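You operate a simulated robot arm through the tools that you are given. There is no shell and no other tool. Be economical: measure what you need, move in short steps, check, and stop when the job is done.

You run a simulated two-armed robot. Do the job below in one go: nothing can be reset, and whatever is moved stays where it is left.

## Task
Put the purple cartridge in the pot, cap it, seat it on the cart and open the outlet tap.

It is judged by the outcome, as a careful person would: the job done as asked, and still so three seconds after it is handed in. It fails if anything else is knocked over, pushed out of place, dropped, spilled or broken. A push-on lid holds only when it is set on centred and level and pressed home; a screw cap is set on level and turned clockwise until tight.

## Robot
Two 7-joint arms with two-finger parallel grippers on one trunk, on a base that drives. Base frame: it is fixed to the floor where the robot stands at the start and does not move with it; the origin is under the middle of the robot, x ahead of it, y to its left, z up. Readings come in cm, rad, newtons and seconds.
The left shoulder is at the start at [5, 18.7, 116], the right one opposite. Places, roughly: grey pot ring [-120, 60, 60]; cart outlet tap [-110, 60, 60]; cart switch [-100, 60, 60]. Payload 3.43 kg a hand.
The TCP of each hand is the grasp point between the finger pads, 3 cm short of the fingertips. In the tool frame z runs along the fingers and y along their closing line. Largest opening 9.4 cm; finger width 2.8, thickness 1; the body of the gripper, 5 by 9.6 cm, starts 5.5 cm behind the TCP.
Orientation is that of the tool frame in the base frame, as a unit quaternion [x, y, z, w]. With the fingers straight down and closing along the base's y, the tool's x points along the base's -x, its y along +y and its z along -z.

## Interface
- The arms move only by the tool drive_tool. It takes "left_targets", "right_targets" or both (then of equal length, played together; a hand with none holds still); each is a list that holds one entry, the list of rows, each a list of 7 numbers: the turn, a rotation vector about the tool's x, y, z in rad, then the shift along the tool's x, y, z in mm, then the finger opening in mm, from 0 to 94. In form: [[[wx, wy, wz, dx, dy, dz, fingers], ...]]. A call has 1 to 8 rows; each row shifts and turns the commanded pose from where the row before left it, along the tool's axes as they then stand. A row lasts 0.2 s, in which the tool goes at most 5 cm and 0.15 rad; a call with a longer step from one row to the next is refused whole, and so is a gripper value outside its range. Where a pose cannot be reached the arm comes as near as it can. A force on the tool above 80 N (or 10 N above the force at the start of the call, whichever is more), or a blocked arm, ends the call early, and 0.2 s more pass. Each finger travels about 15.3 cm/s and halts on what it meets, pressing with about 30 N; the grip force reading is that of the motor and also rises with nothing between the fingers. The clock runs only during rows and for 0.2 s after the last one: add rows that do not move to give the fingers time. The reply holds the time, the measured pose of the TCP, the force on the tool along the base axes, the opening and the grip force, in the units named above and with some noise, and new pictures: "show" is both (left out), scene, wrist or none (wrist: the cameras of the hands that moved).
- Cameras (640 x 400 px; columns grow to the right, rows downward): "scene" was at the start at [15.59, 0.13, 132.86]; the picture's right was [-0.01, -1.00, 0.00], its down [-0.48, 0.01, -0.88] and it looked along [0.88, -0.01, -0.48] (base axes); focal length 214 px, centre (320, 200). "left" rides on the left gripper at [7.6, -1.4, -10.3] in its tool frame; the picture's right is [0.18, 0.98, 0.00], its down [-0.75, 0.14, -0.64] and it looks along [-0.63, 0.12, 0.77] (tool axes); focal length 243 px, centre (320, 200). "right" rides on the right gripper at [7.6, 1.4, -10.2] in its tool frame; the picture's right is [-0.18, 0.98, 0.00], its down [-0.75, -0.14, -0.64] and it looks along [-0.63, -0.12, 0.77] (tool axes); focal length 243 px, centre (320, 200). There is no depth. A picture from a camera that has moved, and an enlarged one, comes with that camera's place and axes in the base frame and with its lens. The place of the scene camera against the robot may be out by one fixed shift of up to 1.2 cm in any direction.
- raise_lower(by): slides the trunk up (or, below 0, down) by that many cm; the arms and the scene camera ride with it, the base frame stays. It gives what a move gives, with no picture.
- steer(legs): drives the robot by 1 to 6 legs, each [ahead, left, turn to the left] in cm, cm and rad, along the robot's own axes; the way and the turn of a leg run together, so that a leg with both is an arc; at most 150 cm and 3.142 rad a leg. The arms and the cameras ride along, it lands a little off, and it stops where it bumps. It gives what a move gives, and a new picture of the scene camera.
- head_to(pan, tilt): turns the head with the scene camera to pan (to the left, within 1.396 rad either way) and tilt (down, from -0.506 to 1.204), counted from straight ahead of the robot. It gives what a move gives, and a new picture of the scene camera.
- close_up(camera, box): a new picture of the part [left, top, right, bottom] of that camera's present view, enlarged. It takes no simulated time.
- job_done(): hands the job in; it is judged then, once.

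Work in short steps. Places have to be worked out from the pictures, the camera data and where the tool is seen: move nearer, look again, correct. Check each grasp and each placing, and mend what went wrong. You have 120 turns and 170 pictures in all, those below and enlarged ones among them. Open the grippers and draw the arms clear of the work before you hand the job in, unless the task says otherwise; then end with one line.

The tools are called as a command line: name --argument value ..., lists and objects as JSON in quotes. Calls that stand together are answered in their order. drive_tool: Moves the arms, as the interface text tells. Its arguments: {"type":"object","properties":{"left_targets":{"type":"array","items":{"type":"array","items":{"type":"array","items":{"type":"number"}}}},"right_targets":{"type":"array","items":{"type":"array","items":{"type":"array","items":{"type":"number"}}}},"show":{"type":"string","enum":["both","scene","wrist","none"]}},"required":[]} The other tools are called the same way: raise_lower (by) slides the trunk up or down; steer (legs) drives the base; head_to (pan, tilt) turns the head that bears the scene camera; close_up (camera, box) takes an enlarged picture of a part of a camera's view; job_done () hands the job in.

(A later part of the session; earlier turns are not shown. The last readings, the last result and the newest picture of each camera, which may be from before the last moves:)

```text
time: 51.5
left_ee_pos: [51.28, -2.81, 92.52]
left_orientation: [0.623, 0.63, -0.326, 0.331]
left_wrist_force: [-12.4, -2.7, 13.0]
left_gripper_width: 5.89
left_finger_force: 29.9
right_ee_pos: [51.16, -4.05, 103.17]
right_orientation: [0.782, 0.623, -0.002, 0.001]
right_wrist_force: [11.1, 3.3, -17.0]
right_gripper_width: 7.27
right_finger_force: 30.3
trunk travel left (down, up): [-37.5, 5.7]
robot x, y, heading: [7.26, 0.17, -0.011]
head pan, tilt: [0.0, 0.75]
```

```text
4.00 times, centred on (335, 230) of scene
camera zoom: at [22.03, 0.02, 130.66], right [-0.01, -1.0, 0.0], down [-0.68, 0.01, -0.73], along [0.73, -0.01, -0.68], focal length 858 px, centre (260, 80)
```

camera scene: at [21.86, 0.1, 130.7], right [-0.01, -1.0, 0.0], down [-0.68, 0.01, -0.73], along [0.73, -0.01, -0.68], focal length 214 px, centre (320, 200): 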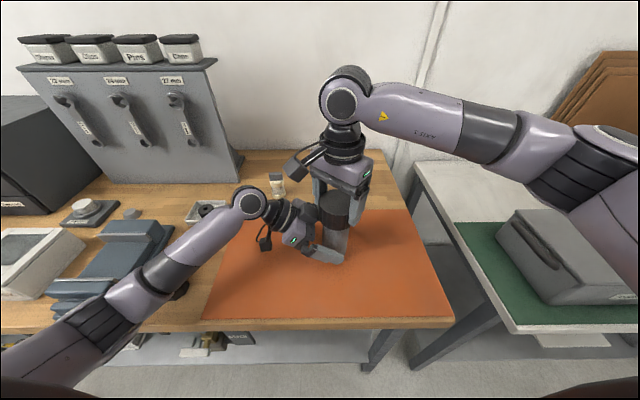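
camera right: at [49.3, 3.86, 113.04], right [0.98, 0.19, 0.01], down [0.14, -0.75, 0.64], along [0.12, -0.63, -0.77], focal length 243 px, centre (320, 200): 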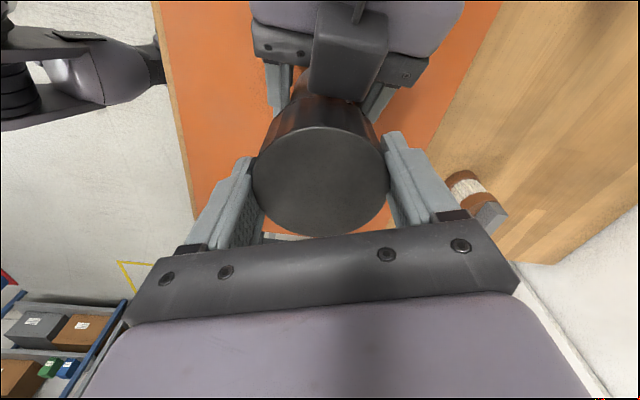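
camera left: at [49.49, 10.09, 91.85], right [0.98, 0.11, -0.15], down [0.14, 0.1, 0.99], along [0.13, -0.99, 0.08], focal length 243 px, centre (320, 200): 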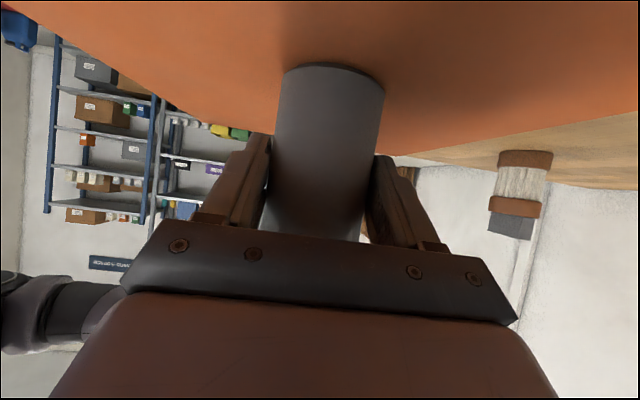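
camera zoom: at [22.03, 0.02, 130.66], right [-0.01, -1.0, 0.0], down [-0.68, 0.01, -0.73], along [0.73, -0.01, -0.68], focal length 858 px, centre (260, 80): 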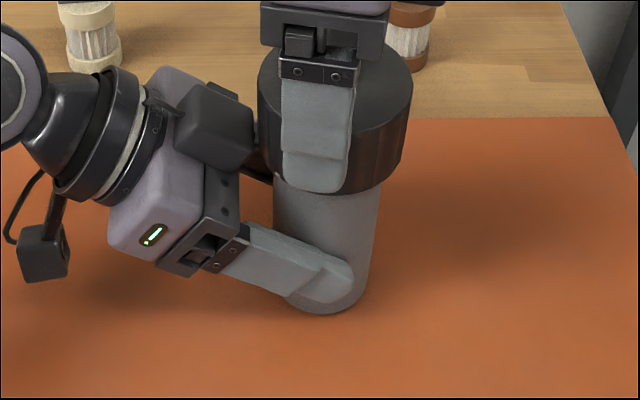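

The cap pulls the pot up with it (right −17 N, left +13 N), so the thread has engaged. I return to neutral height and keep turning clockwise.

drive_tool --right_targets '[[[0, 0, 0, 0, 2, 6, 50], [0, 0, 0.13, 0, 0, 0, 50], [0, 0, 0.13, 0, 0, 0, 50], [0, 0, 0.13, 0, 0, 0, 50], [0, 0, 0.13, 0, 0, 0, 50], [0, 0, 0.13, 0, 0, 0, 50], [0, 0, 0.13, 0, 0, 0, 50], [0, 0, 0, 0, 0, 0, 50]]]' --show "wrist"

```text
time: 53.3
left_ee_pos: [51.23, -2.65, 92.15]
left_orientation: [0.622, 0.633, -0.324, 0.327]
left_wrist_force: [16.2, 8.4, 4.7]
left_gripper_width: 5.9
left_finger_force: 30.1
right_ee_pos: [50.99, -3.99, 102.86]
right_orientation: [0.959, 0.282, -0.004, 0.001]
right_wrist_force: [-19.9, -12.6, 8.2]
right_gripper_width: 7.27
right_finger_force: 30.0
trunk travel left (down, up): [-37.5, 5.7]
robot x, y, heading: [6.88, 0.02, -0.009]
head pan, tilt: [0.0, 0.75]
camera right: at [58.27, -0.95, 113.03], right [0.38, -0.93, 0.0], down [-0.71, -0.29, 0.65], along [-0.6, -0.25, -0.76], focal length 243 px, centre (320, 200)
```

right: 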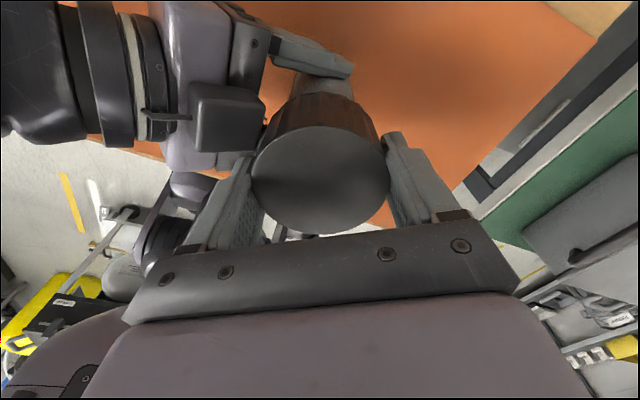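

The wrist followed to yaw 2.57 but a finger is nearing the left gripper's box, so I open, turn back 1.5 rad, and regrip for another stroke.

drive_tool --right_targets '[[[0, 0, 0, 0, 0, 0, 86], [0, 0, 0, 0, 0, 0, 86], [0, 0, -0.14, 0, 0, 0, 86], [0, 0, -0.14, 0, 0, 0, 86], [0, 0, -0.14, 0, 0, 0, 86], [0, 0, -0.14, 0, 0, 0, 86], [0, 0, -0.14, 0, 0, 0, 86], [0, 0, -0.14, 0, 0, 0, 86]]]' --show "none"

drive_tool --right_targets '[[[0, 0, -0.14, 0, 0, 0, 86], [0, 0, -0.14, 0, 0, 0, 86], [0, 0, -0.14, 0, 0, 0, 86], [0, 0, -0.14, 0, 0, 0, 86], [0, 0, -0.14, 0, 0, 0, 86], [0, 0, 0, 0, 0, 0, 86]]]' --show "wrist"

close_up --camera "scene" --box '[290, 160, 390, 280]'

```text
time: 55.1
left_ee_pos: [51.21, -2.69, 92.16]
left_orientation: [0.623, 0.631, -0.326, 0.327]
left_wrist_force: [-0.3, 0.3, -4.2]
left_gripper_width: 5.83
left_finger_force: 30.3
right_ee_pos: [51.48, -4.03, 102.85]
right_orientation: [0.761, 0.648, 0.0, 0.0]
right_wrist_force: [0.1, 0.1, 0.1]
right_gripper_width: 8.61
right_finger_force: 0.1
trunk travel left (down, up): [-37.5, 5.7]
robot x, y, heading: [7.41, 0.13, -0.009]
head pan, tilt: [0.0, 0.75]
```

```text
time: 56.5
left_ee_pos: [51.11, -2.61, 92.0]
left_orientation: [0.623, 0.632, -0.325, 0.328]
left_wrist_force: [-0.2, -0.3, -4.1]
left_gripper_width: 5.82
left_finger_force: 30.1
right_ee_pos: [51.36, -3.99, 102.8]
right_orientation: [0.494, 0.869, 0.0, -0.001]
right_wrist_force: [-0.7, -0.3, 0.7]
right_gripper_width: 8.6
right_finger_force: 0.1
trunk travel left (down, up): [-37.5, 5.7]
robot x, y, heading: [7.32, 0.14, -0.012]
head pan, tilt: [0.0, 0.75]
camera right: at [48.68, 3.43, 113.02], right [0.94, 0.35, 0.0], down [0.27, -0.72, 0.64], along [0.22, -0.6, -0.77], focal length 243 px, centre (320, 200)
```

right: 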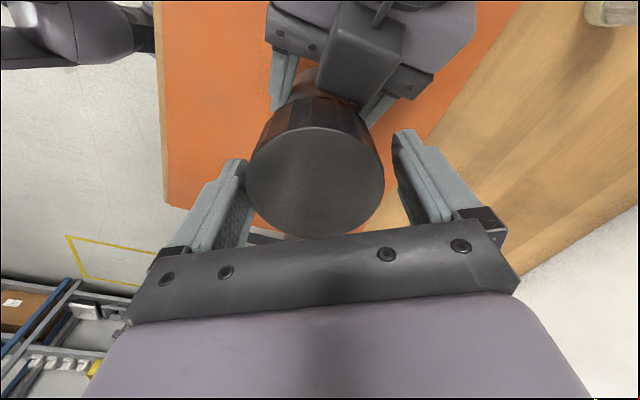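

```text
3.33 times, centred on (340, 220) of scene
camera zoom: at [22.02, 0.03, 130.67], right [-0.01, -1.0, 0.0], down [-0.68, 0.01, -0.73], along [0.73, -0.01, -0.68], focal length 715 px, centre (253, 133)
```

zoom: 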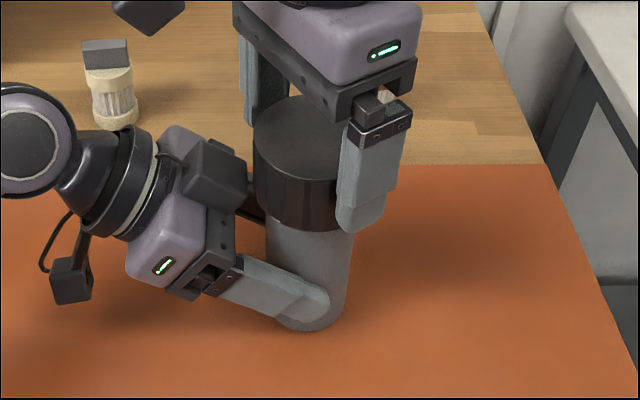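

I recentre by 2 mm, regrip the cap and turn clockwise another 0.9 rad.

drive_tool --right_targets '[[[0, 0, 0, 0, -2, 0, 50], [0, 0, 0, 0, 0, 0, 50], [0, 0, 0.14, 0, 0, 0, 50], [0, 0, 0.14, 0, 0, 0, 50], [0, 0, 0.14, 0, 0, 0, 50], [0, 0, 0.14, 0, 0, 0, 50], [0, 0, 0.14, 0, 0, 0, 50], [0, 0, 0, 0, 0, 0, 50]]]' --show "none"

drive_tool --right_targets '[[[0, 0, 0.14, 0, 0, 0, 50], [0, 0, 0.14, 0, 0, 0, 50], [0, 0, 0.14, 0, 0, 0, 50], [0, 0, 0.14, 0, 0, 0, 50], [0, 0, 0, 0, 0, 0, 50]]]' --show "wrist"

```text
time: 58.3
left_ee_pos: [51.29, -2.58, 92.22]
left_orientation: [0.623, 0.63, -0.327, 0.328]
left_wrist_force: [-2.9, 6.1, -1.9]
left_gripper_width: 5.82
left_finger_force: 30.2
right_ee_pos: [51.16, -4.05, 102.85]
right_orientation: [0.763, 0.646, 0.0, 0.0]
right_wrist_force: [3.7, -6.5, -2.1]
right_gripper_width: 7.21
right_finger_force: 29.8
trunk travel left (down, up): [-37.5, 5.7]
robot x, y, heading: [6.9, 0.15, -0.012]
head pan, tilt: [0.0, 0.75]
```

```text
time: 59.5
left_ee_pos: [51.16, -2.63, 92.12]
left_orientation: [0.624, 0.631, -0.326, 0.327]
left_wrist_force: [-10.2, 9.1, 0.9]
left_gripper_width: 5.82
left_finger_force: 30.1
right_ee_pos: [51.25, -4.17, 102.76]
right_orientation: [0.912, 0.41, 0.0, 0.001]
right_wrist_force: [11.5, -9.5, -4.3]
right_gripper_width: 7.23
right_finger_force: 29.1
trunk travel left (down, up): [-37.5, 5.7]
robot x, y, heading: [7.62, -0.25, -0.015]
head pan, tilt: [0.0, 0.75]
camera right: at [57.38, 0.75, 113.01], right [0.61, -0.79, 0.0], down [-0.61, -0.47, 0.64], along [-0.51, -0.39, -0.77], focal length 243 px, centre (320, 200)
```

right: 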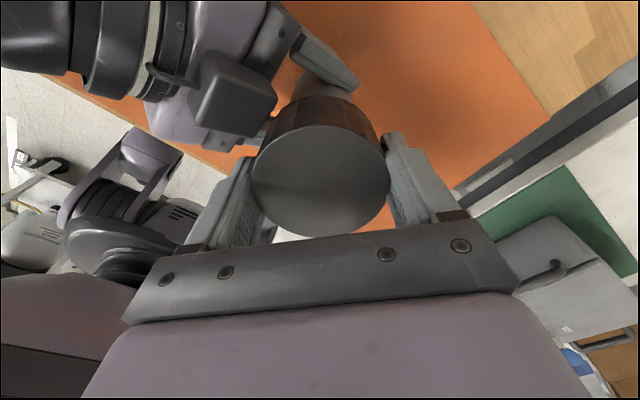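

The downward pull on the cap (−4 N) grows as it turns: the thread is drawing it down. I do another back-and-regrip stroke, adding 1 mm downward follow.

drive_tool --right_targets '[[[0, 0, 0, 0, 0, 0, 86], [0, 0, 0, 0, 0, 0, 86], [0, 0, -0.14, 0, 0, 0, 86], [0, 0, -0.14, 0, 0, 0, 86], [0, 0, -0.14, 0, 0, 0, 86], [0, 0, -0.14, 0, 0, 0, 86], [0, 0, -0.14, 0, 0, 0, 86], [0, 0, -0.14, 0, 0, 0, 86]]]' --show "none"

drive_tool --right_targets '[[[0, 0, -0.14, 0, 0, 0, 86], [0, 0, -0.14, 0, 0, 0, 86], [0, 0, -0.14, 0, 0, 0, 86], [0, 0, -0.14, 0, 0, 1, 86], [0, 0, 0, 0, 0, 0, 50], [0, 0, 0, 0, 0, 0, 50], [0, 0, 0.14, 0, 0, 0, 50], [0, 0, 0.14, 0, 0, 0, 50]]]' --show "none"

drive_tool --right_targets '[[[0, 0, 0.14, 0, 0, 0, 50], [0, 0, 0.14, 0, 0, 0, 50], [0, 0, 0.14, 0, 0, 0, 50], [0, 0, 0.14, 0, 0, 0, 50], [0, 0, 0.14, 0, 0, 0, 50], [0, 0, 0.14, 0, 0, 0, 50], [0, 0, 0.14, 0, 0, 0, 50], [0, 0, 0.14, 0, 0, 0, 50]]]' --show "wrist"

```text
time: 61.3
left_ee_pos: [51.22, -2.58, 92.14]
left_orientation: [0.623, 0.631, -0.326, 0.328]
left_wrist_force: [-0.4, -0.4, -4.7]
left_gripper_width: 5.81
left_finger_force: 30.1
right_ee_pos: [51.19, -3.99, 102.81]
right_orientation: [0.664, 0.748, -0.001, -0.001]
right_wrist_force: [0.4, -0.1, -0.5]
right_gripper_width: 8.6
right_finger_force: 0.0
trunk travel left (down, up): [-37.5, 5.7]
robot x, y, heading: [7.1, 0.04, -0.012]
head pan, tilt: [0.0, 0.75]
```

```text
time: 63.1
left_ee_pos: [51.18, -2.56, 92.08]
left_orientation: [0.624, 0.631, -0.325, 0.327]
left_wrist_force: [-0.2, 7.7, -3.4]
left_gripper_width: 5.75
left_finger_force: 29.5
right_ee_pos: [51.19, -4.09, 102.72]
right_orientation: [0.555, 0.832, -0.001, 0.0]
right_wrist_force: [-0.6, -8.2, -0.6]
right_gripper_width: 7.39
right_finger_force: 30.1
trunk travel left (down, up): [-37.5, 5.7]
robot x, y, heading: [7.21, 0.24, -0.009]
head pan, tilt: [0.0, 0.75]
```

```text
time: 64.9
left_ee_pos: [50.91, -2.67, 92.06]
left_orientation: [0.623, 0.632, -0.326, 0.326]
left_wrist_force: [-19.4, 8.7, 0.8]
left_gripper_width: 5.74
left_finger_force: 30.3
right_ee_pos: [51.24, -4.14, 102.89]
right_orientation: [0.913, 0.409, 0.001, 0.003]
right_wrist_force: [14.0, -5.4, 3.6]
right_gripper_width: 7.28
right_finger_force: 30.1
trunk travel left (down, up): [-37.5, 5.7]
robot x, y, heading: [7.28, -0.19, -0.012]
head pan, tilt: [0.0, 0.75]
camera right: at [57.32, 0.75, 113.04], right [0.61, -0.79, 0.0], down [-0.61, -0.47, 0.64], along [-0.5, -0.39, -0.77], focal length 243 px, centre (320, 200)
```

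right: 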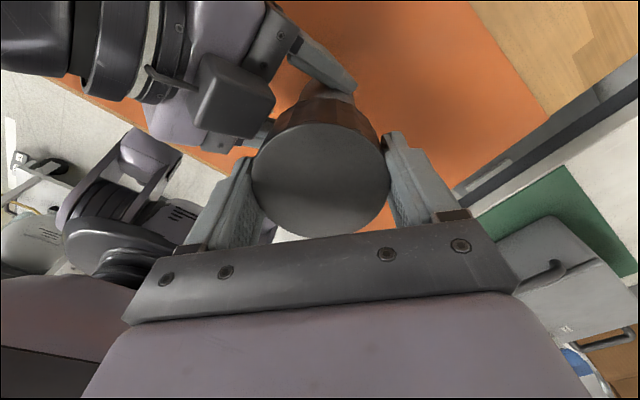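

To see whether the cap is tight (hand slipping over the ribs) I take a close view, turn 0.28 more, and compare.

close_up --camera "right" --box '[240, 80, 400, 200]'

drive_tool --right_targets '[[[0, 0, 0.14, 0, 0, 0, 50], [0, 0, 0.14, 0, 0, 0, 50], [0, 0, 0, 0, 0, 0, 50]]]' --show "none"

close_up --camera "right" --box '[240, 80, 400, 200]'

```text
3.33 times, centred on (320, 140) of right
camera zoom: at [57.32, 0.75, 113.04], right [0.61, -0.79, 0.0], down [-0.61, -0.47, 0.64], along [-0.5, -0.39, -0.77], focal length 809 px, centre (320, 400)
```

zoom: 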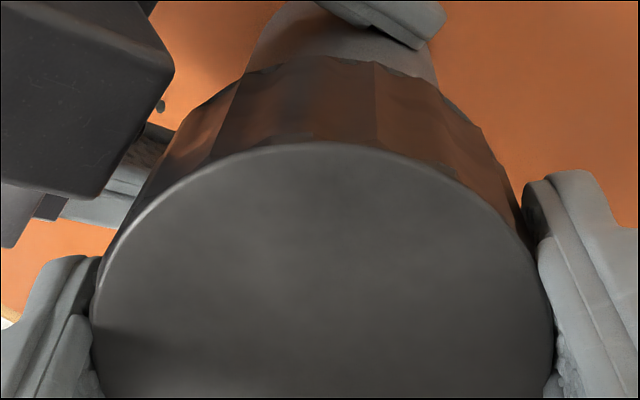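

```text
time: 65.7
left_ee_pos: [51.3, -2.51, 92.01]
left_orientation: [0.623, 0.633, -0.324, 0.327]
left_wrist_force: [-8.8, 19.0, -8.1]
left_gripper_width: 5.71
left_finger_force: 29.9
right_ee_pos: [51.13, -4.14, 102.7]
right_orientation: [0.96, 0.28, -0.001, 0.001]
right_wrist_force: [2.9, -20.8, 11.0]
right_gripper_width: 7.37
right_finger_force: 30.4
trunk travel left (down, up): [-37.5, 5.7]
robot x, y, heading: [6.88, 0.02, -0.014]
head pan, tilt: [0.0, 0.75]
```

```text
3.33 times, centred on (320, 140) of right
camera zoom: at [58.27, -1.11, 112.95], right [0.37, -0.93, 0.0], down [-0.71, -0.28, 0.64], along [-0.6, -0.24, -0.76], focal length 809 px, centre (320, 400)
```

zoom: 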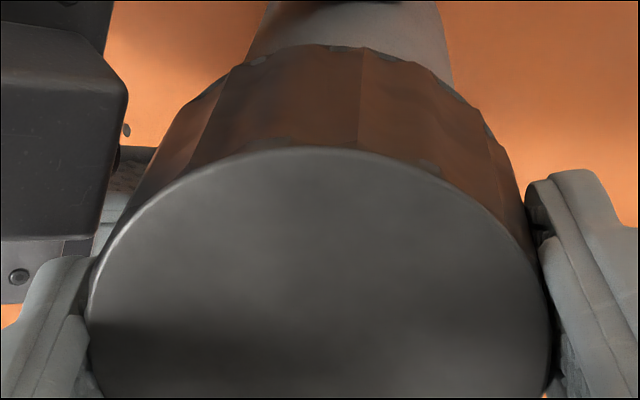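

Facets slipped slightly relative to the hand, so torque is building. I do one more stroke, comparing facet positions at start and end.

drive_tool --right_targets '[[[0, 0, 0, 0, 0, 0, 86], [0, 0, 0, 0, 0, 0, 86], [0, 0, -0.14, 0, 0, 0, 86], [0, 0, -0.14, 0, 0, 0, 86], [0, 0, -0.14, 0, 0, 0, 86], [0, 0, -0.14, 0, 0, 0, 86], [0, 0, -0.14, 0, 0, 0, 86], [0, 0, -0.14, 0, 0, 0, 86]]]' --show "none"

drive_tool --right_targets '[[[0, 0, -0.14, 0, 0, 0, 86], [0, 0, -0.14, 0, 0, 0, 86], [0, 0, -0.14, 0, 0, 0, 86], [0, 0, -0.14, 0, 0, 0, 86], [0, 0, -0.14, 0, 0, 0, 86], [0, 0, 0, 0, 0, 0, 50], [0, 0, 0, 0, 0, 0, 50], [0, 0, 0, 0, 0, 0, 50]]]' --show "none"

close_up --camera "right" --box '[240, 80, 400, 200]'

drive_tool --right_targets '[[[0, 0, 0.14, 0, 0, 0, 50], [0, 0, 0.14, 0, 0, 0, 50], [0, 0, 0.14, 0, 0, 0, 50], [0, 0, 0.14, 0, 0, 0, 50], [0, 0, 0.14, 0, 0, 0, 50], [0, 0, 0.14, 0, 0, 0, 50], [0, 0, 0.14, 0, 0, 0, 50]]]' --show "none"

close_up --camera "right" --box '[240, 80, 400, 200]'

```text
time: 67.5
left_ee_pos: [51.26, -2.67, 92.17]
left_orientation: [0.623, 0.631, -0.326, 0.327]
left_wrist_force: [0.7, -0.1, -4.8]
left_gripper_width: 5.65
left_finger_force: 30.1
right_ee_pos: [51.24, -4.07, 102.72]
right_orientation: [0.762, 0.648, 0.0, 0.0]
right_wrist_force: [0.6, -0.4, -0.5]
right_gripper_width: 8.59
right_finger_force: 0.1
trunk travel left (down, up): [-37.5, 5.7]
robot x, y, heading: [7.27, -0.25, -0.014]
head pan, tilt: [0.0, 0.75]
```

```text
time: 69.3
left_ee_pos: [51.21, -2.66, 92.26]
left_orientation: [0.623, 0.632, -0.325, 0.327]
left_wrist_force: [0.7, 0.5, -4.2]
left_gripper_width: 5.66
left_finger_force: 30.1
right_ee_pos: [51.11, -4.15, 102.71]
right_orientation: [0.495, 0.869, -0.001, -0.001]
right_wrist_force: [0.2, -0.1, -0.4]
right_gripper_width: 7.41
right_finger_force: 30.1
trunk travel left (down, up): [-37.5, 5.7]
robot x, y, heading: [7.26, 0.03, -0.014]
head pan, tilt: [0.0, 0.75]
```

```text
3.33 times, centred on (320, 140) of right
camera zoom: at [48.52, 3.32, 112.91], right [0.94, 0.34, 0.0], down [0.27, -0.72, 0.64], along [0.22, -0.6, -0.77], focal length 809 px, centre (320, 400)
```

zoom: 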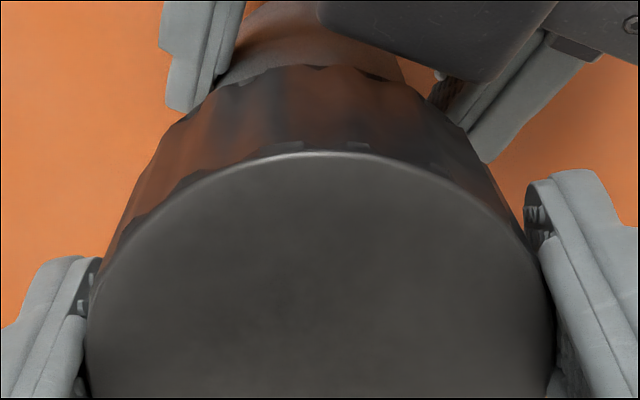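

```text
time: 70.9
left_ee_pos: [51.14, -2.62, 92.03]
left_orientation: [0.623, 0.632, -0.326, 0.326]
left_wrist_force: [-11.0, 4.7, 0.9]
left_gripper_width: 5.73
left_finger_force: 29.6
right_ee_pos: [51.29, -4.34, 102.78]
right_orientation: [0.847, 0.532, 0.0, 0.001]
right_wrist_force: [11.1, -5.5, -4.5]
right_gripper_width: 7.22
right_finger_force: 29.7
trunk travel left (down, up): [-37.5, 5.7]
robot x, y, heading: [7.14, 0.04, -0.016]
head pan, tilt: [0.0, 0.75]
```

```text
3.33 times, centred on (320, 140) of right
camera zoom: at [55.87, 2.23, 112.95], right [0.81, -0.59, 0.0], down [-0.45, -0.62, 0.64], along [-0.38, -0.52, -0.77], focal length 809 px, centre (320, 400)
```

zoom: 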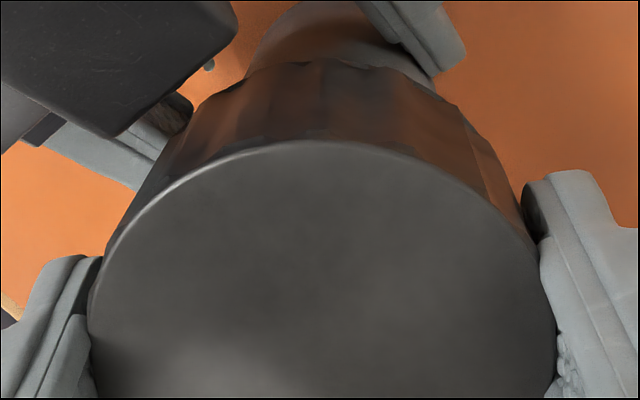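

The grip width changes (7.41→7.22) show the hand slipping over the ribs: the cap is as tight as my grip can turn it. I open and retract the left hand, while the right still holds the cap.

drive_tool --left_targets '[[[0, 0, 0, 0, 0, 0, 94], [0, 0, 0, 0, 0, 0, 94], [0, 0, 0, 0, 0, -40, 94], [0, 0, 0, 0, 0, -45, 94], [0, 0, 0, 0, 0, -45, 94], [0, 0, 0, 0, 0, -45, 94]]]' --show "none"

drive_tool --right_targets '[[[0, 0, 0, 0, 0, 0, 90], [0, 0, 0, 0, 0, 0, 90], [0, 0, -0.14, 0, 0, 0, 90], [0, 0, -0.14, 0, 0, 0, 90], [0, 0, -0.14, 0, 0, 0, 90], [0, 0, -0.14, 0, 0, 0, 90], [0, 0, -0.14, 0, 0, 0, 90], [0, 0, -0.14, 0, 0, 0, 90]]]' --show "none"

drive_tool --right_targets '[[[0, 0, -0.14, 0, 0, 0, 90], [0, 0, -0.14, 0, 0, 0, 90], [0, 0, -0.14, 0, 0, 0, 90], [0, 0, -0.14, 0, 0, 0, 90], [0, 0, -0.14, 0, 0, 0, 90], [0, 0, -0.14, 0, 0, 0, 90], [0, 0, -0.14, 0, 0, 0, 90], [0, 0, 0, 0, 0, 0, 90]]]' --show "both"

close_up --camera "scene" --box '[280, 150, 390, 280]'

```text
time: 72.3
left_ee_pos: [51.28, 11.69, 102.03]
left_orientation: [0.623, 0.63, -0.327, 0.328]
left_wrist_force: [0.0, 0.5, -0.2]
left_gripper_width: 9.4
left_finger_force: 0.1
right_ee_pos: [51.26, -4.1, 102.71]
right_orientation: [0.846, 0.533, 0.0, -0.001]
right_wrist_force: [-0.8, 1.2, -2.1]
right_gripper_width: 7.21
right_finger_force: 29.8
trunk travel left (down, up): [-37.5, 5.7]
robot x, y, heading: [7.16, 0.07, -0.011]
head pan, tilt: [0.0, 0.75]
```

```text
time: 74.1
left_ee_pos: [51.16, 11.61, 102.13]
left_orientation: [0.623, 0.631, -0.326, 0.328]
left_wrist_force: [0.4, 0.7, -0.6]
left_gripper_width: 9.39
left_finger_force: 0.1
right_ee_pos: [51.18, -4.06, 102.81]
right_orientation: [0.554, 0.833, 0.0, -0.001]
right_wrist_force: [0.1, 0.8, 0.5]
right_gripper_width: 9.02
right_finger_force: 0.1
trunk travel left (down, up): [-37.5, 5.7]
robot x, y, heading: [6.94, -0.02, -0.011]
head pan, tilt: [0.0, 0.75]
```

```text
time: 75.9
left_ee_pos: [51.2, 11.65, 102.2]
left_orientation: [0.623, 0.631, -0.326, 0.328]
left_wrist_force: [0.6, 0.7, -0.1]
left_gripper_width: 9.38
left_finger_force: 0.0
right_ee_pos: [51.16, -4.06, 102.71]
right_orientation: [0.097, 0.995, 0.0, -0.001]
right_wrist_force: [-0.7, 0.4, -0.1]
right_gripper_width: 9.02
right_finger_force: 0.4
trunk travel left (down, up): [-37.5, 5.7]
robot x, y, heading: [7.25, -0.02, -0.012]
head pan, tilt: [0.0, 0.75]
camera scene: at [21.98, 0.03, 130.68], right [-0.01, -1.0, 0.0], down [-0.68, 0.01, -0.73], along [0.73, -0.01, -0.68], focal length 214 px, centre (320, 200)
camera right: at [43.95, -1.08, 112.91], right [0.37, 0.93, 0.0], down [0.71, -0.28, 0.64], along [0.6, -0.24, -0.77], focal length 243 px, centre (320, 200)
```

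scene: 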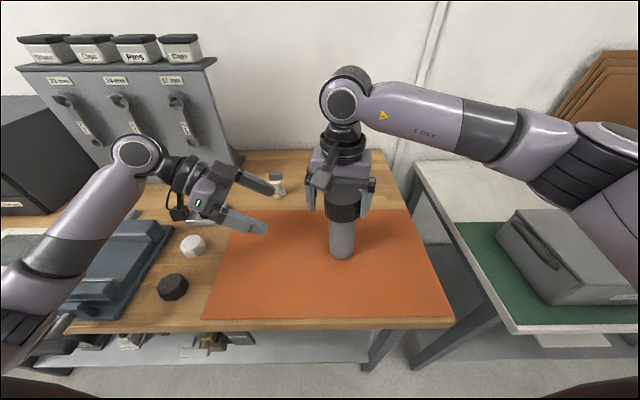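
right: 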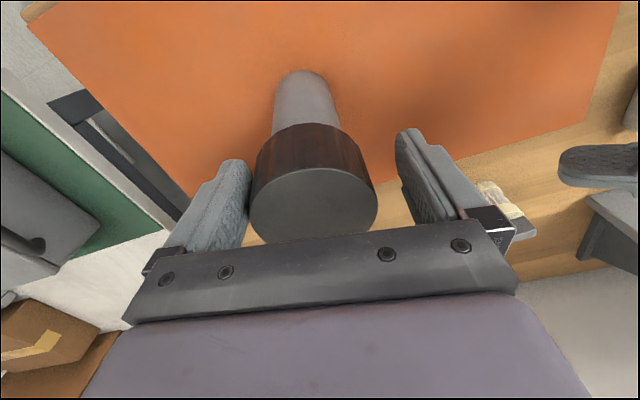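

```text
3.08 times, centred on (335, 215) of scene
camera zoom: at [21.98, 0.03, 130.68], right [-0.01, -1.0, 0.0], down [-0.68, 0.01, -0.73], along [0.73, -0.01, -0.68], focal length 660 px, centre (274, 154)
```

zoom: 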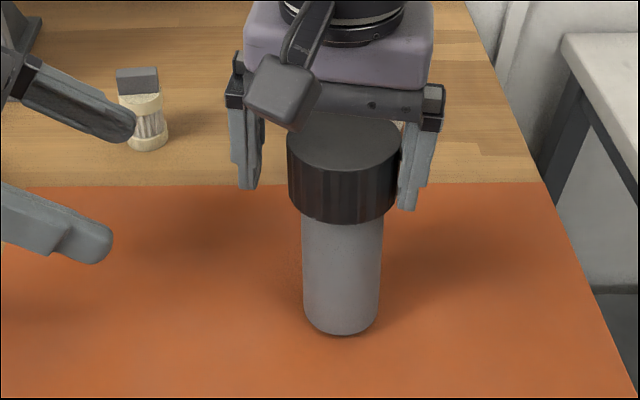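

The cap sits level and flush on the pot; the pot stands about 1 cm off the hand centre. I recentre the right hand over it before gripping.

drive_tool --right_targets '[[[0, 0, 0, -5, -5, 0, 94], [0, 0, 0, -5, 0, 0, 94], [0, 0, 0, 0, 0, 0, 94]]]' --show "wrist"

```text
time: 76.7
left_ee_pos: [51.24, 11.62, 101.96]
left_orientation: [0.623, 0.631, -0.326, 0.328]
left_wrist_force: [-0.7, -0.2, 0.4]
left_gripper_width: 9.39
left_finger_force: 0.2
right_ee_pos: [52.1, -4.8, 102.64]
right_orientation: [0.098, 0.995, 0.0, -0.001]
right_wrist_force: [0.6, -1.6, -0.2]
right_gripper_width: 9.41
right_finger_force: 0.1
trunk travel left (down, up): [-37.5, 5.7]
robot x, y, heading: [7.23, -0.23, -0.009]
head pan, tilt: [0.0, 0.75]
camera right: at [44.84, -1.79, 112.92], right [0.37, 0.93, 0.0], down [0.71, -0.28, 0.64], along [0.59, -0.24, -0.77], focal length 243 px, centre (320, 200)
```

right: 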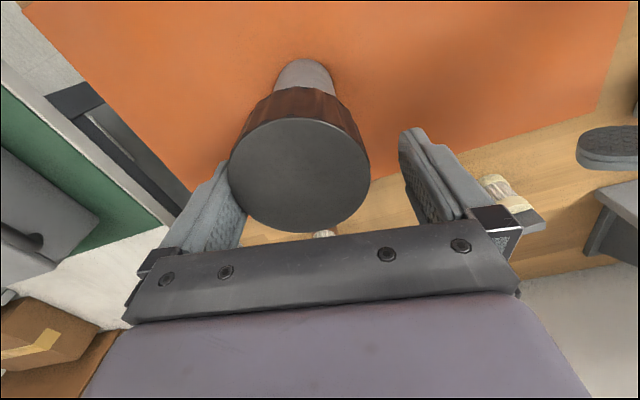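

The cap's apparent shift is unexpected; I check from the scene camera whether the pot moved.

close_up --camera "scene" --box '[280, 150, 390, 280]'

close_up --camera "left" --box '[200, 0, 460, 240]'

```text
3.08 times, centred on (335, 215) of scene
camera zoom: at [21.98, 0.02, 130.68], right [-0.01, -1.0, 0.0], down [-0.68, 0.01, -0.73], along [0.73, -0.01, -0.68], focal length 660 px, centre (274, 154)
```

zoom: 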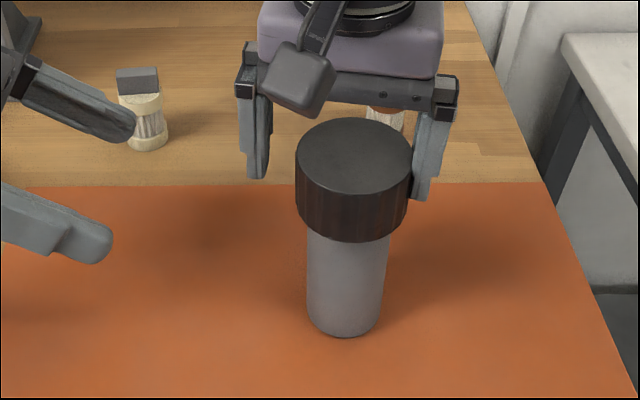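

```text
1.67 times, centred on (330, 120) of left
camera zoom: at [49.64, 24.39, 101.76], right [0.98, 0.12, -0.15], down [0.14, 0.1, 0.99], along [0.13, -0.99, 0.08], focal length 404 px, centre (303, 333)
```

zoom: 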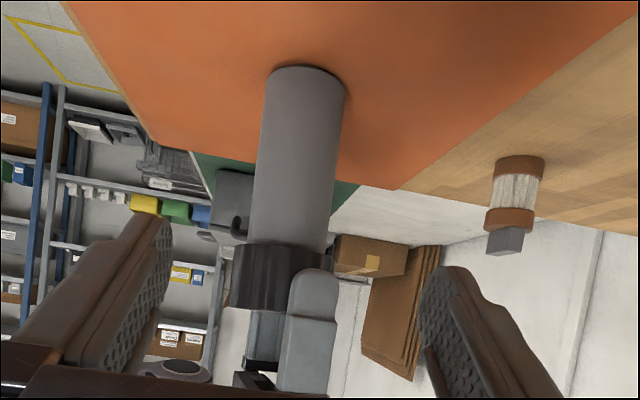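

close_up --camera "scene" --box '[310, 185, 370, 270]'

close_up --camera "right" --box '[200, 30, 420, 250]'

```text
4.71 times, centred on (340, 228) of scene
camera zoom: at [21.98, 0.02, 130.68], right [-0.01, -1.0, 0.0], down [-0.68, 0.01, -0.73], along [0.73, -0.01, -0.68], focal length 1009 px, centre (226, 71)
```

zoom: 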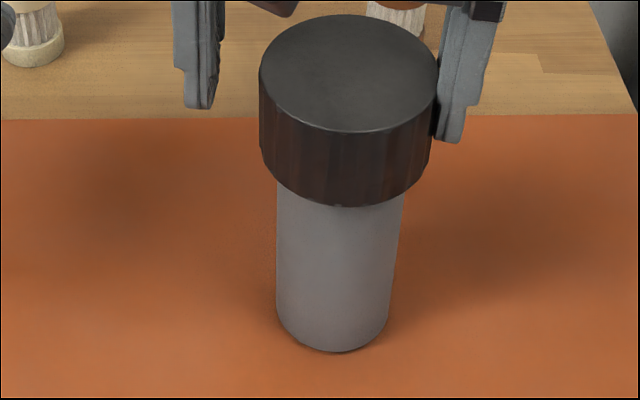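

```text
1.82 times, centred on (310, 140) of right
camera zoom: at [44.84, -1.79, 112.92], right [0.37, 0.93, 0.0], down [0.71, -0.28, 0.64], along [0.59, -0.24, -0.77], focal length 441 px, centre (338, 309)
```

zoom: 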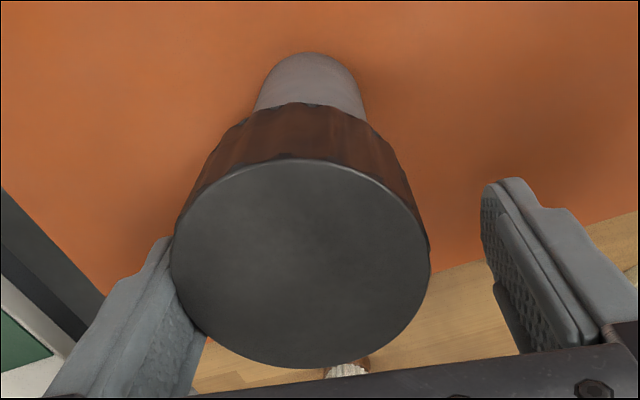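

The cap is resting against the −y finger and the pot seems to lean ~3°. Closing the hand recentres and steadies it, so I grip now.

drive_tool --right_targets '[[[0, 0, 0, 0, -3, 0, 90], [0, 0, 0, 0, -3, 0, 84], [0, 0, 0, 0, 0, 0, 76], [0, 0, 0, 0, 0, 0, 60], [0, 0, 0, 0, 0, 0, 50], [0, 0, 0, 0, 0, 0, 50]]]' --show "wrist"

close_up --camera "scene" --box '[310, 185, 370, 270]'

```text
time: 78.1
left_ee_pos: [51.27, 11.57, 102.12]
left_orientation: [0.623, 0.632, -0.326, 0.327]
left_wrist_force: [0.9, 0.5, 0.1]
left_gripper_width: 9.43
left_finger_force: 0.0
right_ee_pos: [51.96, -5.38, 102.75]
right_orientation: [0.097, 0.995, 0.0, -0.001]
right_wrist_force: [0.3, -2.5, 0.9]
right_gripper_width: 7.43
right_finger_force: 30.3
trunk travel left (down, up): [-37.5, 5.7]
robot x, y, heading: [6.85, -0.23, -0.012]
head pan, tilt: [0.0, 0.75]
camera right: at [44.73, -2.36, 112.91], right [0.37, 0.93, 0.0], down [0.71, -0.28, 0.64], along [0.59, -0.24, -0.77], focal length 243 px, centre (320, 200)
```

right: 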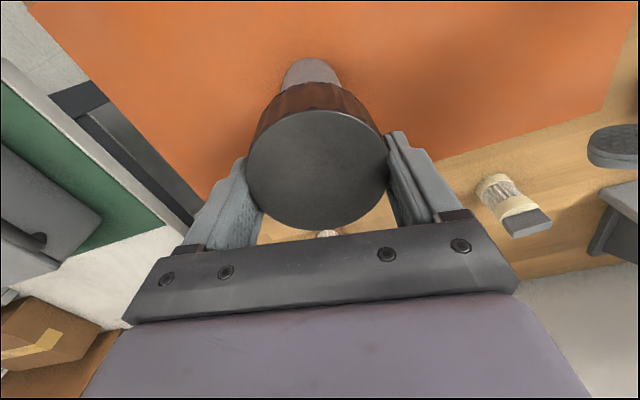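

```text
4.71 times, centred on (340, 228) of scene
camera zoom: at [21.98, 0.01, 130.68], right [-0.01, -1.0, 0.0], down [-0.68, 0.01, -0.73], along [0.73, -0.01, -0.68], focal length 1009 px, centre (226, 71)
```

zoom: 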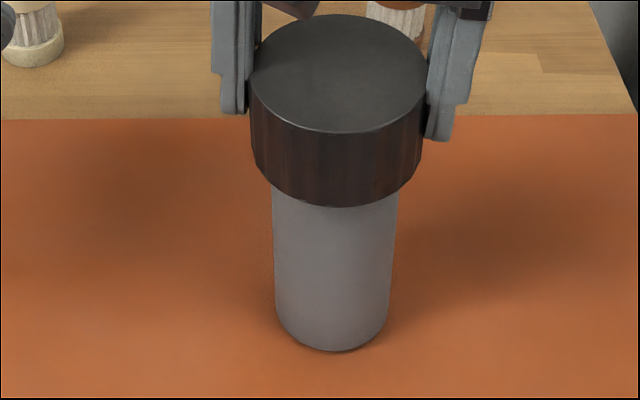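

The pot is tipped ~3° because the −y finger blocked it from settling flat. I open fully and shift the hand further −y so the finger frees the cap and it settles upright.

drive_tool --right_targets '[[[0, 0, 0, 0, -2, 0, 80], [0, 0, 0, 0, -2, 0, 88], [0, 0, 0, 0, -2, 0, 94], [0, 0, 0, 0, -2, 0, 94], [0, 0, 0, 0, 0, 0, 94]]]' --show "wrist"

close_up --camera "scene" --box '[310, 185, 370, 270]'

```text
time: 79.3
left_ee_pos: [51.15, 11.67, 102.13]
left_orientation: [0.623, 0.631, -0.326, 0.328]
left_wrist_force: [-0.2, -0.8, -0.4]
left_gripper_width: 9.41
left_finger_force: 0.1
right_ee_pos: [51.9, -6.09, 102.6]
right_orientation: [0.098, 0.995, 0.001, -0.001]
right_wrist_force: [0.0, 0.5, 0.6]
right_gripper_width: 9.4
right_finger_force: 0.0
trunk travel left (down, up): [-37.5, 5.7]
robot x, y, heading: [7.5, -0.29, -0.008]
head pan, tilt: [0.0, 0.75]
camera right: at [44.59, -3.11, 112.93], right [0.37, 0.93, 0.0], down [0.71, -0.28, 0.64], along [0.59, -0.24, -0.77], focal length 243 px, centre (320, 200)
```

right: 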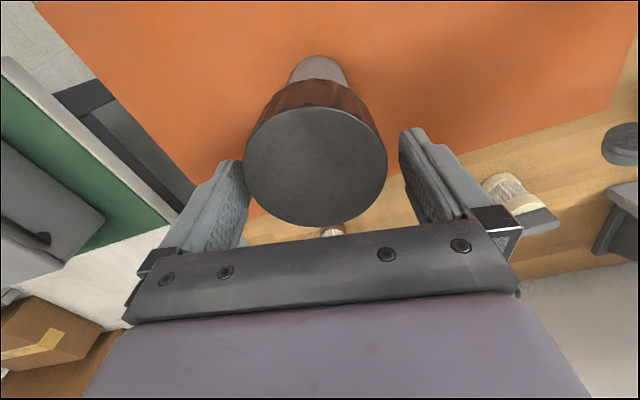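

```text
4.71 times, centred on (340, 228) of scene
camera zoom: at [21.99, 0.03, 130.68], right [-0.01, -1.0, 0.0], down [-0.68, 0.01, -0.73], along [0.73, -0.01, -0.68], focal length 1009 px, centre (226, 71)
```

zoom: 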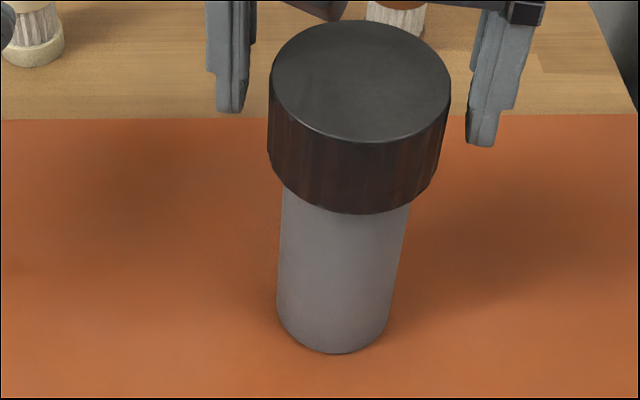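

The cap is free and the pot upright. I recentre (tool y −2, x +6 mm) and grip it.

drive_tool --right_targets '[[[0, 0, 0, 3, -2, 0, 94], [0, 0, 0, 3, 0, 2, 86], [0, 0, 0, 0, 0, 0, 78], [0, 0, 0, 0, 0, 0, 70], [0, 0, 0, 0, 0, 0, 50], [0, 0, 0, 0, 0, 0, 50]]]' --show "none"

close_up --camera "scene" --box '[310, 185, 370, 270]'

```text
time: 80.7
left_ee_pos: [51.16, 11.71, 102.13]
left_orientation: [0.623, 0.63, -0.326, 0.328]
left_wrist_force: [-0.1, -0.4, 0.7]
left_gripper_width: 9.39
left_finger_force: 0.0
right_ee_pos: [51.22, -6.23, 102.47]
right_orientation: [0.097, 0.995, 0.0, 0.0]
right_wrist_force: [0.4, 0.7, -0.5]
right_gripper_width: 7.22
right_finger_force: 29.7
trunk travel left (down, up): [-37.5, 5.7]
robot x, y, heading: [7.28, -0.03, -0.017]
head pan, tilt: [0.0, 0.75]
```

```text
4.71 times, centred on (340, 228) of scene
camera zoom: at [21.99, 0.05, 130.68], right [-0.01, -1.0, 0.0], down [-0.68, 0.01, -0.73], along [0.73, -0.01, -0.68], focal length 1009 px, centre (226, 71)
```

zoom: 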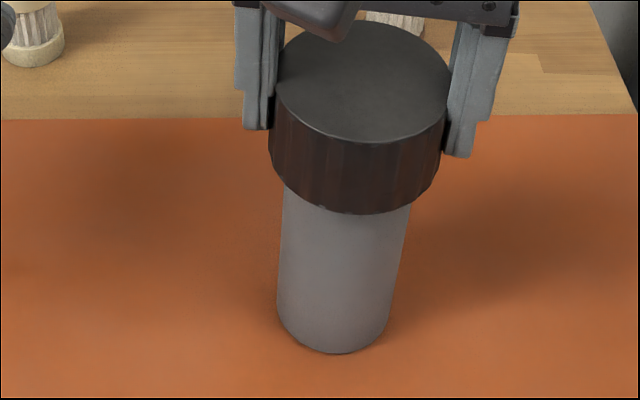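

Gripped cleanly at 7.22 cm and upright. I lift the pot 20 cm by its cap, and at the same time bring the left hand back to pointing down.

drive_tool --right_targets '[[[0, 0, 0, 0, 0, -10, 50], [0, 0, 0, 0, 0, -30, 50], [0, 0, 0, 0, 0, -32, 50], [0, 0, 0, 0, 0, -32, 50], [0, 0, 0, 0, 0, -32, 50], [0, 0, 0, 0, 0, -32, 50], [0, 0, 0, 0, 0, -32, 50], [0, 0, 0, 0, 0, 0, 50]]]' --left_targets '[[[0, 0, 0, -10, 0, -30, 94], [0, 0.137, 0, 0, 0, 0, 94], [0, 0.137, 0, 0, 0, 0, 94], [0, 0.137, 0, 0, 0, 0, 94], [0, 0.137, 0, 0, 0, 0, 94], [0, 0.137, 0, 0, 0, 0, 94], [0, 0.137, 0, 0, 0, 0, 94], [0, 0.137, 0, 0, 0, 0, 94]]]' --show "scene"

```text
time: 82.5
left_ee_pos: [51.13, 13.47, 104.66]
left_orientation: [0.702, 0.712, 0.0, -0.002]
left_wrist_force: [0.3, -0.6, -0.3]
left_gripper_width: 9.42
left_finger_force: 0.0
right_ee_pos: [51.36, -6.28, 122.64]
right_orientation: [0.097, 0.995, 0.001, 0.0]
right_wrist_force: [0.4, -0.3, -4.5]
right_gripper_width: 7.21
right_finger_force: 30.4
trunk travel left (down, up): [-37.5, 5.7]
robot x, y, heading: [7.16, 0.41, -0.017]
head pan, tilt: [0.0, 0.75]
camera scene: at [22.03, -0.01, 130.67], right [-0.01, -1.0, 0.0], down [-0.68, 0.01, -0.73], along [0.73, -0.01, -0.68], focal length 214 px, centre (320, 200)
```

scene: 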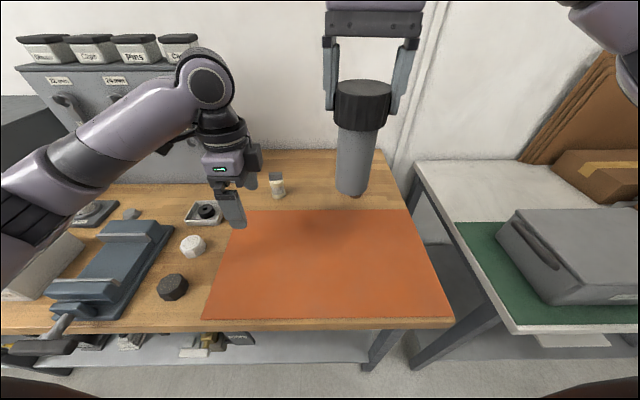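

The pot hangs straight (4.5 N). I raise and pull in both hands before driving.

drive_tool --right_targets '[[[0, 0, 0, 20, -8, 0, 50], [0, 0, 0, 20, -8, 0, 50], [0, 0, 0, 20, -8, 0, 50], [0, 0, 0, 20, -8, 0, 50], [0, 0, 0, 20, -8, 0, 50]]]' --left_targets '[[[0, 0, 0, 0, 0, -40, 60], [0, 0, 0, 0, -20, -35, 40], [0, 0, 0, 10, -35, -20, 20], [0, 0, 0, 20, -35, 0, 20], [0, 0, 0, 20, -35, 0, 20]]]' --show "none"

steer --legs '[[-32, 0, 0]]'

head_to --pan 1.39 --tilt 0.5

```text
time: 83.7
left_ee_pos: [38.47, 18.42, 114.14]
left_orientation: [0.703, 0.712, -0.001, -0.001]
left_wrist_force: [0.4, -0.9, -0.6]
left_gripper_width: 2.02
left_finger_force: 0.1
right_ee_pos: [40.49, -8.26, 122.52]
right_orientation: [0.098, 0.995, 0.001, 0.0]
right_wrist_force: [1.3, 1.4, -3.6]
right_gripper_width: 7.19
right_finger_force: 30.2
trunk travel left (down, up): [-37.5, 5.7]
robot x, y, heading: [7.24, -0.1, -0.013]
head pan, tilt: [0.0, 0.75]
```

```text
time: 85.8
left_ee_pos: [6.29, 18.79, 114.23]
left_orientation: [0.703, 0.711, -0.002, 0.0]
left_wrist_force: [-0.6, -0.1, 0.3]
left_gripper_width: 1.97
left_finger_force: 0.1
right_ee_pos: [8.55, -7.85, 122.5]
right_orientation: [0.097, 0.995, 0.0, -0.001]
right_wrist_force: [0.4, -0.6, -4.2]
right_gripper_width: 7.23
right_finger_force: 29.7
trunk travel left (down, up): [-37.5, 5.7]
robot x, y, heading: [-24.98, 0.05, -0.008]
head pan, tilt: [0.0, 0.75]
camera scene: at [-10.18, 0.44, 130.68], right [-0.01, -1.0, 0.0], down [-0.68, 0.01, -0.73], along [0.73, -0.01, -0.68], focal length 214 px, centre (320, 200)
```

scene: 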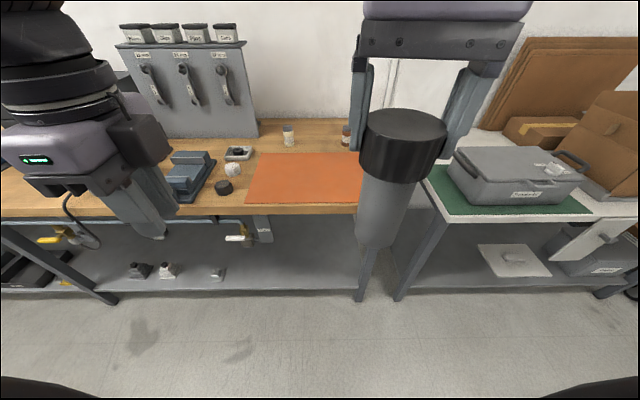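

```text
time: 87.4
left_ee_pos: [6.53, 18.8, 114.34]
left_orientation: [0.703, 0.712, -0.002, -0.002]
left_wrist_force: [-0.9, 0.2, -0.4]
left_gripper_width: 1.99
left_finger_force: 0.0
right_ee_pos: [8.55, -7.86, 122.49]
right_orientation: [0.098, 0.995, 0.0, -0.001]
right_wrist_force: [0.8, 0.0, -4.1]
right_gripper_width: 7.19
right_finger_force: 29.7
trunk travel left (down, up): [-37.5, 5.7]
robot x, y, heading: [-24.98, 0.25, -0.008]
head pan, tilt: [1.389, 0.499]
camera scene: at [-16.65, 9.47, 132.87], right [0.98, -0.19, 0.0], down [-0.09, -0.47, -0.88], along [0.17, 0.86, -0.48], focal length 214 px, centre (320, 200)
```

scene: 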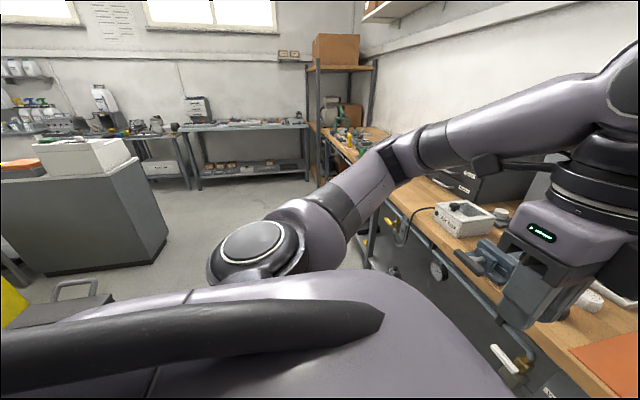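

I see a cart handle and yellow part to the rear left. I turn left 1.5 rad in place and look.

steer --legs '[[0, 0, 1.5]]'

head_to --pan 0.9 --tilt 0.6

```text
time: 91.4
left_ee_pos: [-40.45, 33.26, 114.32]
left_orientation: [0.038, 0.999, -0.002, 0.0]
left_wrist_force: [0.3, -0.3, 0.5]
left_gripper_width: 1.99
left_finger_force: 0.1
right_ee_pos: [-13.8, 32.91, 122.46]
right_orientation: [-0.6, 0.8, 0.0, 0.0]
right_wrist_force: [0.2, 0.1, -4.2]
right_gripper_width: 7.23
right_finger_force: 29.9
trunk travel left (down, up): [-37.5, 5.7]
robot x, y, heading: [-25.06, 0.47, 1.467]
head pan, tilt: [1.389, 0.499]
camera scene: at [-32.42, 9.0, 132.87], right [0.28, 0.96, 0.0], down [0.46, -0.13, -0.88], along [-0.84, 0.24, -0.48], focal length 214 px, centre (320, 200)
```

scene: 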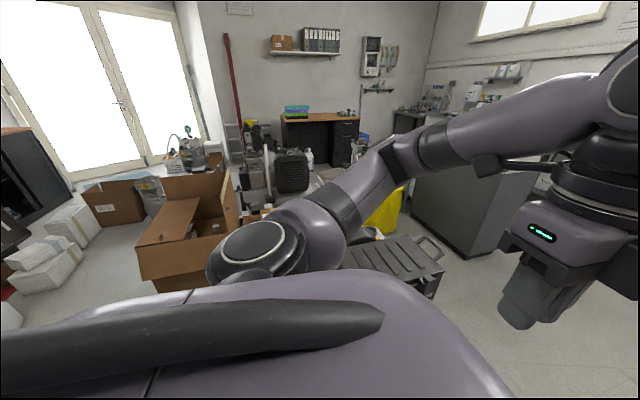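

```text
time: 92.3
left_ee_pos: [-40.54, 33.27, 114.2]
left_orientation: [0.039, 0.999, -0.001, 0.001]
left_wrist_force: [0.5, 0.6, -0.2]
left_gripper_width: 2.0
left_finger_force: 0.1
right_ee_pos: [-13.72, 32.93, 122.53]
right_orientation: [-0.6, 0.8, -0.001, 0.0]
right_wrist_force: [-0.3, 0.3, -4.4]
right_gripper_width: 7.21
right_finger_force: 30.1
trunk travel left (down, up): [-37.5, 5.7]
robot x, y, heading: [-24.89, 0.46, 1.469]
head pan, tilt: [0.901, 0.6]
camera scene: at [-30.02, 12.62, 131.96], right [0.7, 0.72, 0.0], down [0.41, -0.39, -0.83], along [-0.59, 0.57, -0.56], focal length 214 px, centre (320, 200)
```

scene: 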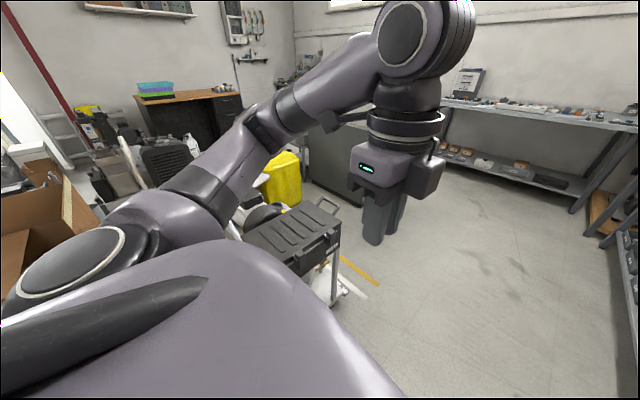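

A cart with a dark top is seen toward (-86, 51). I turn further left to face it.

steer --legs '[[0, 0, 1.05]]'

head_to --pan 0 --tilt 0.6

```text
time: 95.4
left_ee_pos: [-61.19, 3.04, 114.26]
left_orientation: [-0.469, 0.883, -0.001, 0.002]
left_wrist_force: [1.4, -0.7, 0.2]
left_gripper_width: 1.98
left_finger_force: 0.0
right_ee_pos: [-47.7, 26.24, 122.46]
right_orientation: [0.92, -0.391, 0.0, 0.0]
right_wrist_force: [0.1, 1.1, -4.8]
right_gripper_width: 7.23
right_finger_force: 29.8
trunk travel left (down, up): [-37.5, 5.7]
robot x, y, heading: [-25.03, 0.09, 2.521]
head pan, tilt: [0.901, 0.6]
camera scene: at [-37.54, 1.59, 131.96], right [-0.28, 0.96, 0.0], down [0.54, 0.16, -0.82], along [-0.79, -0.23, -0.57], focal length 214 px, centre (320, 200)
```

scene: 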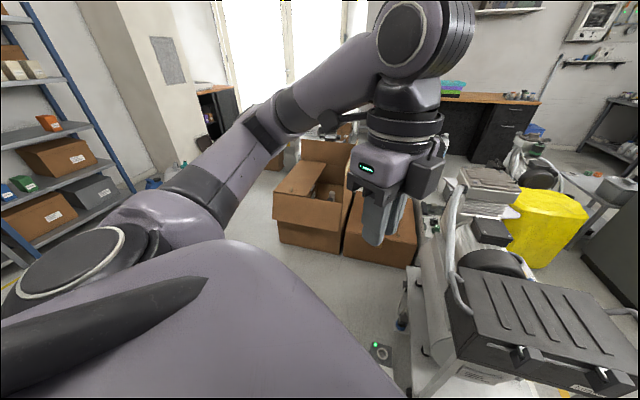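

```text
time: 96.6
left_ee_pos: [-61.24, 3.01, 114.18]
left_orientation: [-0.468, 0.884, 0.0, 0.001]
left_wrist_force: [-0.1, -0.4, 0.2]
left_gripper_width: 2.01
left_finger_force: 0.0
right_ee_pos: [-47.64, 26.24, 122.48]
right_orientation: [0.92, -0.391, 0.002, 0.0]
right_wrist_force: [0.1, -0.5, -4.1]
right_gripper_width: 7.23
right_finger_force: 29.2
trunk travel left (down, up): [-37.5, 5.7]
robot x, y, heading: [-25.18, 0.84, 2.519]
head pan, tilt: [0.0, 0.6]
camera scene: at [-36.23, 9.18, 131.96], right [0.58, 0.81, 0.0], down [0.46, -0.33, -0.82], along [-0.67, 0.48, -0.57], focal length 214 px, centre (320, 200)
```

scene: 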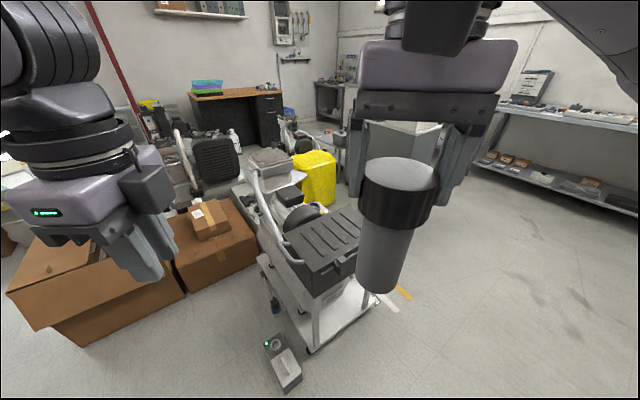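

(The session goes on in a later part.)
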